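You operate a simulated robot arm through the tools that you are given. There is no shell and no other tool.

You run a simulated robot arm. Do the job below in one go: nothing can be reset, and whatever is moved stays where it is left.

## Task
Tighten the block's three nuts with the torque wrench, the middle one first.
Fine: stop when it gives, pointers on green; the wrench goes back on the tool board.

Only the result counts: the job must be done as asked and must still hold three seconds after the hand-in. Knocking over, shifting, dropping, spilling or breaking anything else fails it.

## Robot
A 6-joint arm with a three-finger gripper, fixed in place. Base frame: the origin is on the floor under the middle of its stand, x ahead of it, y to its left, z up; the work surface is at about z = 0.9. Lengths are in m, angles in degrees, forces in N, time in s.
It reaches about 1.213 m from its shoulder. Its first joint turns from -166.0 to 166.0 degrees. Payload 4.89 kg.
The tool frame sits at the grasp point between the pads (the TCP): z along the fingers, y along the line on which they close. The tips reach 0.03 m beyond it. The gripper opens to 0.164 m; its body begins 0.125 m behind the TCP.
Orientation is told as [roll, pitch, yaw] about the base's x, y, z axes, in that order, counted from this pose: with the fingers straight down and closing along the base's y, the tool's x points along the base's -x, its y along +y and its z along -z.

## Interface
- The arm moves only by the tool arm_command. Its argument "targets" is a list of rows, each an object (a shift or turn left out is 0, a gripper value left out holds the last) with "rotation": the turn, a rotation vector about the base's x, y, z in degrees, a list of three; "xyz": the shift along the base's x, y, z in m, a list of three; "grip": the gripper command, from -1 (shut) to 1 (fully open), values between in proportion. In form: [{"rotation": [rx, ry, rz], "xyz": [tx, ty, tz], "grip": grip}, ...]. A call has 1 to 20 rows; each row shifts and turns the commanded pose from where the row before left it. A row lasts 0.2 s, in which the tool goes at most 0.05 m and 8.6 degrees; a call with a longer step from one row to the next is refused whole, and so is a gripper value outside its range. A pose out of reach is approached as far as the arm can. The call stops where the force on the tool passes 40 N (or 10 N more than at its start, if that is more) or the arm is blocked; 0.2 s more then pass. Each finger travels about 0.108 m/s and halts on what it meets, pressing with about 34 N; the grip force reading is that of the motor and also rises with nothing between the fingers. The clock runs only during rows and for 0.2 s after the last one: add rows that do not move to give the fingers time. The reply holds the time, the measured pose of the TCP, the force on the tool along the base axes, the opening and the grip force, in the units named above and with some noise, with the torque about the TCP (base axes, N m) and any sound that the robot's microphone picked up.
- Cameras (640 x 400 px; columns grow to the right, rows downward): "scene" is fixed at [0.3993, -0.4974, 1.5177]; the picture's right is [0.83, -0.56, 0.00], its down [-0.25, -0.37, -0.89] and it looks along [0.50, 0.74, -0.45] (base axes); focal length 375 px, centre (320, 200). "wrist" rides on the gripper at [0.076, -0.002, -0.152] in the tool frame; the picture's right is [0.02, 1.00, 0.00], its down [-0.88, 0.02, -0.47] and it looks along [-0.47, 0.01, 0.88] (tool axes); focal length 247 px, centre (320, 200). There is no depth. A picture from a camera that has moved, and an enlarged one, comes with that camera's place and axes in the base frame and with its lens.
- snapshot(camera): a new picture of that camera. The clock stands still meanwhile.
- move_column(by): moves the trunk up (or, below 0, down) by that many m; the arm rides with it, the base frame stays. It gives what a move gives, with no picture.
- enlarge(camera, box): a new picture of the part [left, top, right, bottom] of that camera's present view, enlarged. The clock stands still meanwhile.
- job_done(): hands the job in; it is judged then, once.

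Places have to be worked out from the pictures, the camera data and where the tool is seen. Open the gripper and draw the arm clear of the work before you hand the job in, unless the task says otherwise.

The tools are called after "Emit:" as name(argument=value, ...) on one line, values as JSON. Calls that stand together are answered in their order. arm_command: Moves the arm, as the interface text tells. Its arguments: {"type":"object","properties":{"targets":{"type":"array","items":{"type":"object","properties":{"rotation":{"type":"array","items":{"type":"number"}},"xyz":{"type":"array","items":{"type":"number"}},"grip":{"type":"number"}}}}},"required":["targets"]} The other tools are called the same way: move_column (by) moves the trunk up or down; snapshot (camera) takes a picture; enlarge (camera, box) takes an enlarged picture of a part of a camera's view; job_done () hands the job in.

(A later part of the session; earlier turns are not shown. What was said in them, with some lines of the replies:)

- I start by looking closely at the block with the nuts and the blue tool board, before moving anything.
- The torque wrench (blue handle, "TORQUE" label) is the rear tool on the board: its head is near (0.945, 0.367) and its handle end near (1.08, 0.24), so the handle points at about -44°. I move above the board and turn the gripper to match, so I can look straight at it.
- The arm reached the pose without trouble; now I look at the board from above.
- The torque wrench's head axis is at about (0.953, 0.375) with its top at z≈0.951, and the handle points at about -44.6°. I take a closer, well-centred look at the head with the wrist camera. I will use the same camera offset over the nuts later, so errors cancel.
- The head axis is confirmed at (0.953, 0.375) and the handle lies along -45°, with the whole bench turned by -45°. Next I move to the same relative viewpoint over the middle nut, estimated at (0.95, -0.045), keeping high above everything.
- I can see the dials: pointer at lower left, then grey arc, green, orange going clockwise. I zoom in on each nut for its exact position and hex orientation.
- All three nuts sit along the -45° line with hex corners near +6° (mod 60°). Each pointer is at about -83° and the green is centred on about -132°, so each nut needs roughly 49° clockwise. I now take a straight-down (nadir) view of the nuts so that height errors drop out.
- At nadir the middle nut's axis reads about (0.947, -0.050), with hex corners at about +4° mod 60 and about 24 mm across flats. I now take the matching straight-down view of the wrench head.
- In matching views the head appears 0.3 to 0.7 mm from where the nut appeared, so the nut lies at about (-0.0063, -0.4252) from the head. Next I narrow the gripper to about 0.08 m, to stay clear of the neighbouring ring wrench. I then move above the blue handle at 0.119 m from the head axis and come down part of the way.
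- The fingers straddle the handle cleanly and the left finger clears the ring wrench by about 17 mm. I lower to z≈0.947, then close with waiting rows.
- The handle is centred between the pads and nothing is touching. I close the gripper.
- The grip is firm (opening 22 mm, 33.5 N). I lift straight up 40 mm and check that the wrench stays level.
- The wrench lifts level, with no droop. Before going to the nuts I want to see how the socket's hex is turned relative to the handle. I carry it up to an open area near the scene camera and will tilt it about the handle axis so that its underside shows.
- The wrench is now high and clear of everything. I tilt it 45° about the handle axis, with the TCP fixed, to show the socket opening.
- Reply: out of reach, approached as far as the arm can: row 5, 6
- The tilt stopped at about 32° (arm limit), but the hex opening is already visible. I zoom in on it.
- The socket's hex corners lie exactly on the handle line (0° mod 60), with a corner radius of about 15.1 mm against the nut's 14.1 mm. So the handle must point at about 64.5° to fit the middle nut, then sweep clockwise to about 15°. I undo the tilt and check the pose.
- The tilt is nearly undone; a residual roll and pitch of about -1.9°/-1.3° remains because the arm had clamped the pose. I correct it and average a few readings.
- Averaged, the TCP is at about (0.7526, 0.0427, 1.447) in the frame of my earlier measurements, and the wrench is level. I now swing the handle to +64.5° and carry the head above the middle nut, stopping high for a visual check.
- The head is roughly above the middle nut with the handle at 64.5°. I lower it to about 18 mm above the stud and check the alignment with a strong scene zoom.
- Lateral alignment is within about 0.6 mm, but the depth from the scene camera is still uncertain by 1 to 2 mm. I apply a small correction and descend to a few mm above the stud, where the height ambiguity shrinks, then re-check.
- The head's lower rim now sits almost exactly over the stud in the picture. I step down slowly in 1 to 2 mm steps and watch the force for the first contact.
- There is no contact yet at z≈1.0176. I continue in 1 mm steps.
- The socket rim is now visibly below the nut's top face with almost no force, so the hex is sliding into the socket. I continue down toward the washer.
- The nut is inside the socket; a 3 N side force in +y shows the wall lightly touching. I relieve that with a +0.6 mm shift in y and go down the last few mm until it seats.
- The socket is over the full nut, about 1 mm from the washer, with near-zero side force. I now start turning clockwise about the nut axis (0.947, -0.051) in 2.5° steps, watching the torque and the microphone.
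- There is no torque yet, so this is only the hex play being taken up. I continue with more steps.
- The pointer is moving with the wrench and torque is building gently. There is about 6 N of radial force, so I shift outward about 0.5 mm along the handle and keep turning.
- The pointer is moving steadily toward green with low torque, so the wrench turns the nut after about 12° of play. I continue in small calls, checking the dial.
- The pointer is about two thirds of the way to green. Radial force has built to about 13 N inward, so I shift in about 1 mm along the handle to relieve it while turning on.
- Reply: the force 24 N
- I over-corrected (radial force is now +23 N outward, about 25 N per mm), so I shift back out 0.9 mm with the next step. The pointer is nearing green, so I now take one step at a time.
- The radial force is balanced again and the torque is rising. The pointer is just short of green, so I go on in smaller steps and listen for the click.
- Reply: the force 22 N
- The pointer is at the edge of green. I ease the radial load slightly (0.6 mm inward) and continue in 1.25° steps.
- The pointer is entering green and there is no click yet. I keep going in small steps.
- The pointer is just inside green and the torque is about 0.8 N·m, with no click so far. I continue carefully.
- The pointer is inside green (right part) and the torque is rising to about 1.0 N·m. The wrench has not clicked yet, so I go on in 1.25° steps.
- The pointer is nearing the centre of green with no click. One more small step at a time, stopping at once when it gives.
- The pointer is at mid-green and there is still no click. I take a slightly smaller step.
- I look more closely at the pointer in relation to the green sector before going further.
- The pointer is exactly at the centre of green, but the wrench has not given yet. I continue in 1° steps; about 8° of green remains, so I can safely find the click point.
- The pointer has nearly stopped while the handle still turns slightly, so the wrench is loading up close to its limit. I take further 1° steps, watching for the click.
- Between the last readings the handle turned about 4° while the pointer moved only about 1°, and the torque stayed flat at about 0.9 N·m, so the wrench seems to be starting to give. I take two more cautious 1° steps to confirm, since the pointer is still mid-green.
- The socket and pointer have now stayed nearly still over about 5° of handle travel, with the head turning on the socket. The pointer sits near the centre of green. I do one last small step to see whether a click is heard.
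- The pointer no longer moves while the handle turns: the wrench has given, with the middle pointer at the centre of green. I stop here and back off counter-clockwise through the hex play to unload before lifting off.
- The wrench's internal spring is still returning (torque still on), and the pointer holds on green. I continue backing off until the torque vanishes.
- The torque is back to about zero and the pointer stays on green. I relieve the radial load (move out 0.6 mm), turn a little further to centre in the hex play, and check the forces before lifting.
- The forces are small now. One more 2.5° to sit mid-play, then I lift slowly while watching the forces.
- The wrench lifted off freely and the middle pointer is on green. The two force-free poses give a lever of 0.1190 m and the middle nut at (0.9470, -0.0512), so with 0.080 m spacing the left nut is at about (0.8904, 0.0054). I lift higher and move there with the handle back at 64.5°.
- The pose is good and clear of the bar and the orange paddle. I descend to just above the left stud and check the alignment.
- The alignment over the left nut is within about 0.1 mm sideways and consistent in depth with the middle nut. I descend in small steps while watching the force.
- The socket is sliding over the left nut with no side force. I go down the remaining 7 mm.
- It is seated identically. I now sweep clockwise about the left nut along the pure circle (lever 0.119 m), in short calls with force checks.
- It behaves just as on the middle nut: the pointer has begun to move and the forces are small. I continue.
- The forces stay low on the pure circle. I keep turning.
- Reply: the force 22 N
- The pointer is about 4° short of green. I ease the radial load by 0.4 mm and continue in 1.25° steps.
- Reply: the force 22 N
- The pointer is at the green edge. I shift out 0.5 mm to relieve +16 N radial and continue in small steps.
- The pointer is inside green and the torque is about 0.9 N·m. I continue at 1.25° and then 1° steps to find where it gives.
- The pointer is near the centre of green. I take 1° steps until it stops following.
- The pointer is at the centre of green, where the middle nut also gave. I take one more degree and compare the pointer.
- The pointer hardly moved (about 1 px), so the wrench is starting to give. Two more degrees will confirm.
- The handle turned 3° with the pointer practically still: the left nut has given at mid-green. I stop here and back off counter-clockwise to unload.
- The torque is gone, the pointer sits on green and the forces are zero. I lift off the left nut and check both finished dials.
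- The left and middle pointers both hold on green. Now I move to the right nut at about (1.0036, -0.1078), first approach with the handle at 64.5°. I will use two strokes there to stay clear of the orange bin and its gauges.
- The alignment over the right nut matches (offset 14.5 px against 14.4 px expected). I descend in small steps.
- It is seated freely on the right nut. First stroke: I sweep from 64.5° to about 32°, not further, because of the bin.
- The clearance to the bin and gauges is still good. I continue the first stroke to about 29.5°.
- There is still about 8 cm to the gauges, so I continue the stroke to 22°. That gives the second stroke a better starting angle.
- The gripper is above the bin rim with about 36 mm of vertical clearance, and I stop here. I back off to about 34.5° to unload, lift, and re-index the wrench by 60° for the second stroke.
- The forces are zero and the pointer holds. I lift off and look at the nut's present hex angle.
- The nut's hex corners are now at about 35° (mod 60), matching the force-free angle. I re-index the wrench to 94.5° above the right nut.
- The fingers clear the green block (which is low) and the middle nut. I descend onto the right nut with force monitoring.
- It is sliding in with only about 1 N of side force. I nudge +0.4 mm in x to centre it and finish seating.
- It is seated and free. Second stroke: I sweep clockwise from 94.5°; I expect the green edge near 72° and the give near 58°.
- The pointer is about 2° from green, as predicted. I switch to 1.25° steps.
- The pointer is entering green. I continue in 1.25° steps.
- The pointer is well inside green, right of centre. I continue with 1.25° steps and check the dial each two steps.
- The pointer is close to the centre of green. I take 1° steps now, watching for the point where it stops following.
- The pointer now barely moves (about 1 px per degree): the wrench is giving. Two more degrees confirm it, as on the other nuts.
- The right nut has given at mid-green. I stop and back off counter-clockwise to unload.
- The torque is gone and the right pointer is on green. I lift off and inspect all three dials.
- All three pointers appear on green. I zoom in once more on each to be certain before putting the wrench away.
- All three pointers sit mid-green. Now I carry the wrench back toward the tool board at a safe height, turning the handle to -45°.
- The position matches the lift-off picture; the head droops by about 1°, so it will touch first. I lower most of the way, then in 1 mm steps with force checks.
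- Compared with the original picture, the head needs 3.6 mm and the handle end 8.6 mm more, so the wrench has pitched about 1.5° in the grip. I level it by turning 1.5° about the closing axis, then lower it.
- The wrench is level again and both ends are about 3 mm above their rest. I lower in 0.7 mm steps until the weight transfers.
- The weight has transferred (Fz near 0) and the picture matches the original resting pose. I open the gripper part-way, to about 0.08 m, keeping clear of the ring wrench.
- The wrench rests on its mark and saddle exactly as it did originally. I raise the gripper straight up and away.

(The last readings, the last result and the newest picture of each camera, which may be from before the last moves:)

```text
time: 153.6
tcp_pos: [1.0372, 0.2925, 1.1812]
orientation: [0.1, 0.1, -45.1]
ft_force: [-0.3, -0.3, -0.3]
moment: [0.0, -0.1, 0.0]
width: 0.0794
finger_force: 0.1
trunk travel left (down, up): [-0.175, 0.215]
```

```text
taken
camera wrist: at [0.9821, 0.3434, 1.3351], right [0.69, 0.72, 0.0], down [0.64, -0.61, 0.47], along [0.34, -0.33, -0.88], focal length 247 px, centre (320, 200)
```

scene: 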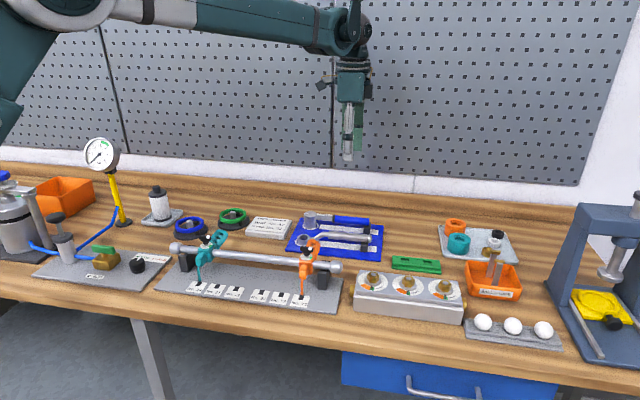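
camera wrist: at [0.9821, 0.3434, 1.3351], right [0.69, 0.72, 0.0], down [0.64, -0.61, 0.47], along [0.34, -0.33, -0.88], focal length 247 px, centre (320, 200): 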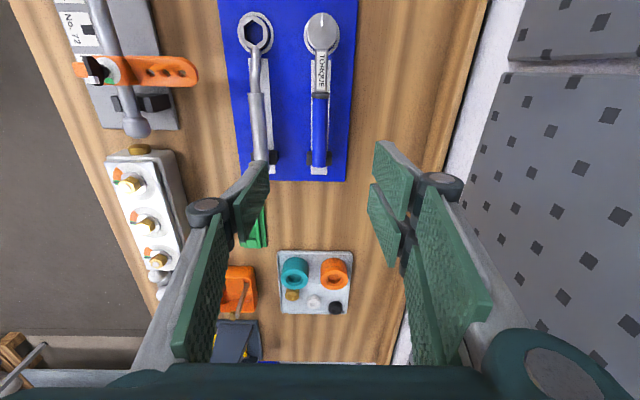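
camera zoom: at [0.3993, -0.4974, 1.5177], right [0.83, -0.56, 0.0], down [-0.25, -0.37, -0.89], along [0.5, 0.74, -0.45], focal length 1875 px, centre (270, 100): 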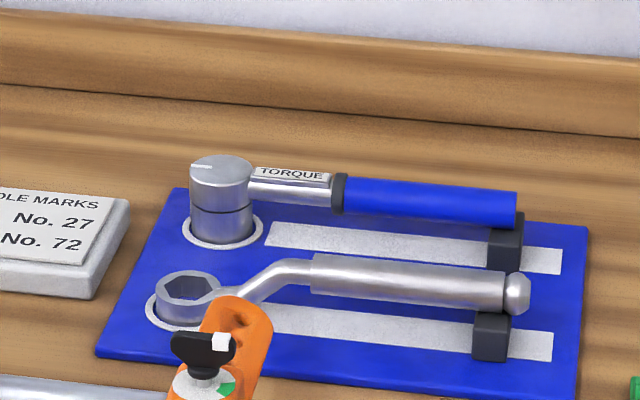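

The wrench lies in its original place on the board. I draw the arm back toward its start area, open the gripper fully, and check everything a last time.

Emit:
arm_command(targets=[{"xyz": [-0.03, -0.01, 0.02]}, {"xyz": [-0.04, -0.012, 0.01]}, {"xyz": [-0.04, -0.012, 0]}, {"xyz": [-0.04, -0.012, 0]}, {"xyz": [-0.04, -0.012, 0], "grip": 1}, {"xyz": [-0.04, -0.012, 0]}, {"xyz": [-0.04, -0.012, 0]}, {"xyz": [-0.04, -0.012, 0]}, {"xyz": [-0.04, -0.012, 0]}, {}, {}, {}])

Emit:
snapshot(camera="scene")

Emit:
enlarge(camera="scene", box=[350, 250, 480, 325])

Emit:
enlarge(camera="scene", box=[270, 180, 390, 260])

```text
time: 156.2
tcp_pos: [0.6892, 0.1846, 1.213]
orientation: [0.0, 0.1, -45.0]
ft_force: [-1.2, 0.0, 0.1]
moment: [-0.01, 0.02, 0.0]
width: 0.164
finger_force: 0.1
trunk travel left (down, up): [-0.175, 0.215]
```

```text
taken
```

scene: 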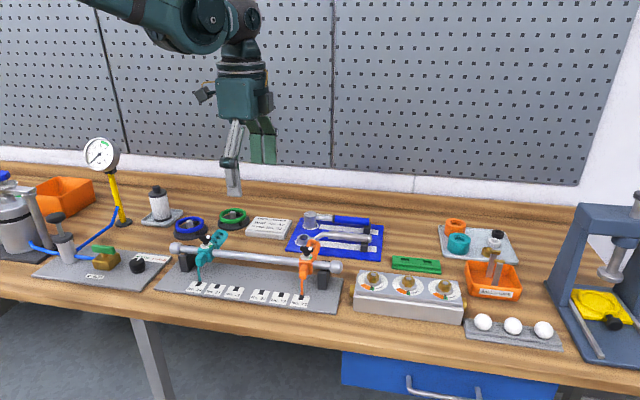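

```text
4.92 times, centred on (415, 288) of scene
camera zoom: at [0.3993, -0.4974, 1.5177], right [0.83, -0.56, 0.0], down [-0.25, -0.37, -0.89], along [0.5, 0.74, -0.45], focal length 1846 px, centre (-148, -231)
```

zoom: 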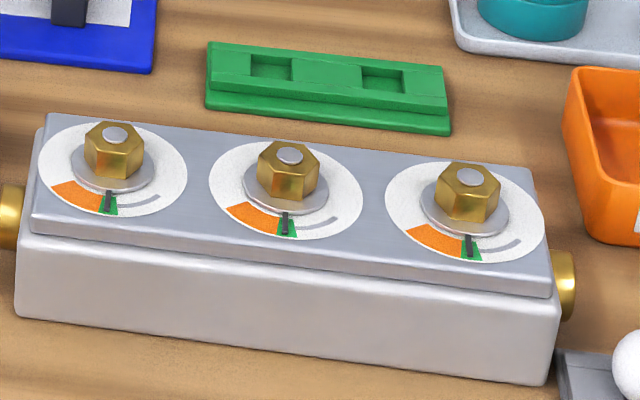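

```text
5.00 times, centred on (330, 220) of scene
camera zoom: at [0.3993, -0.4974, 1.5177], right [0.83, -0.56, 0.0], down [-0.25, -0.37, -0.89], along [0.5, 0.74, -0.45], focal length 1875 px, centre (270, 100)
```

zoom: 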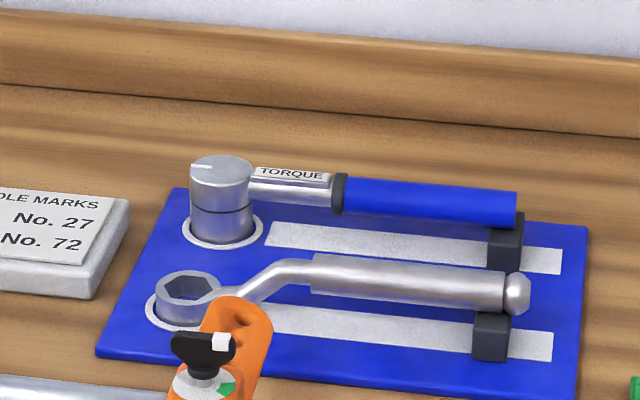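

All three pointers rest on green: the middle nut was tightened first, then the left, then the right, each until the wrench gave. The torque wrench is back on its mark on the tool board, nothing else has moved, and the gripper is open and clear. I hand the job in.

Emit:
job_done()

```text
The job is handed in.
```

I tightened all three nuts with the torque wrench, the middle one first, then the left, then the right. All three pointers rest near the middle of green.

- **Stopping point:** on each nut I stopped when the handle kept turning but the pointer barely moved and the torque stayed flat, at roughly 0.9–1.0 N·m. The microphone reported no click on any of the three, so I took that as the wrench giving.
- **Right nut:** I did this one in two strokes, re-seating the wrench in between, so the gripper stayed clear of the orange bin and the gauges in it.
- **Tool board:** the wrench is back on its ring and saddle, matching its original position in the pictures. The gripper is open and drawn clear, and nothing else looks moved in the final pictures.

The job is handed in; no verdict came back.
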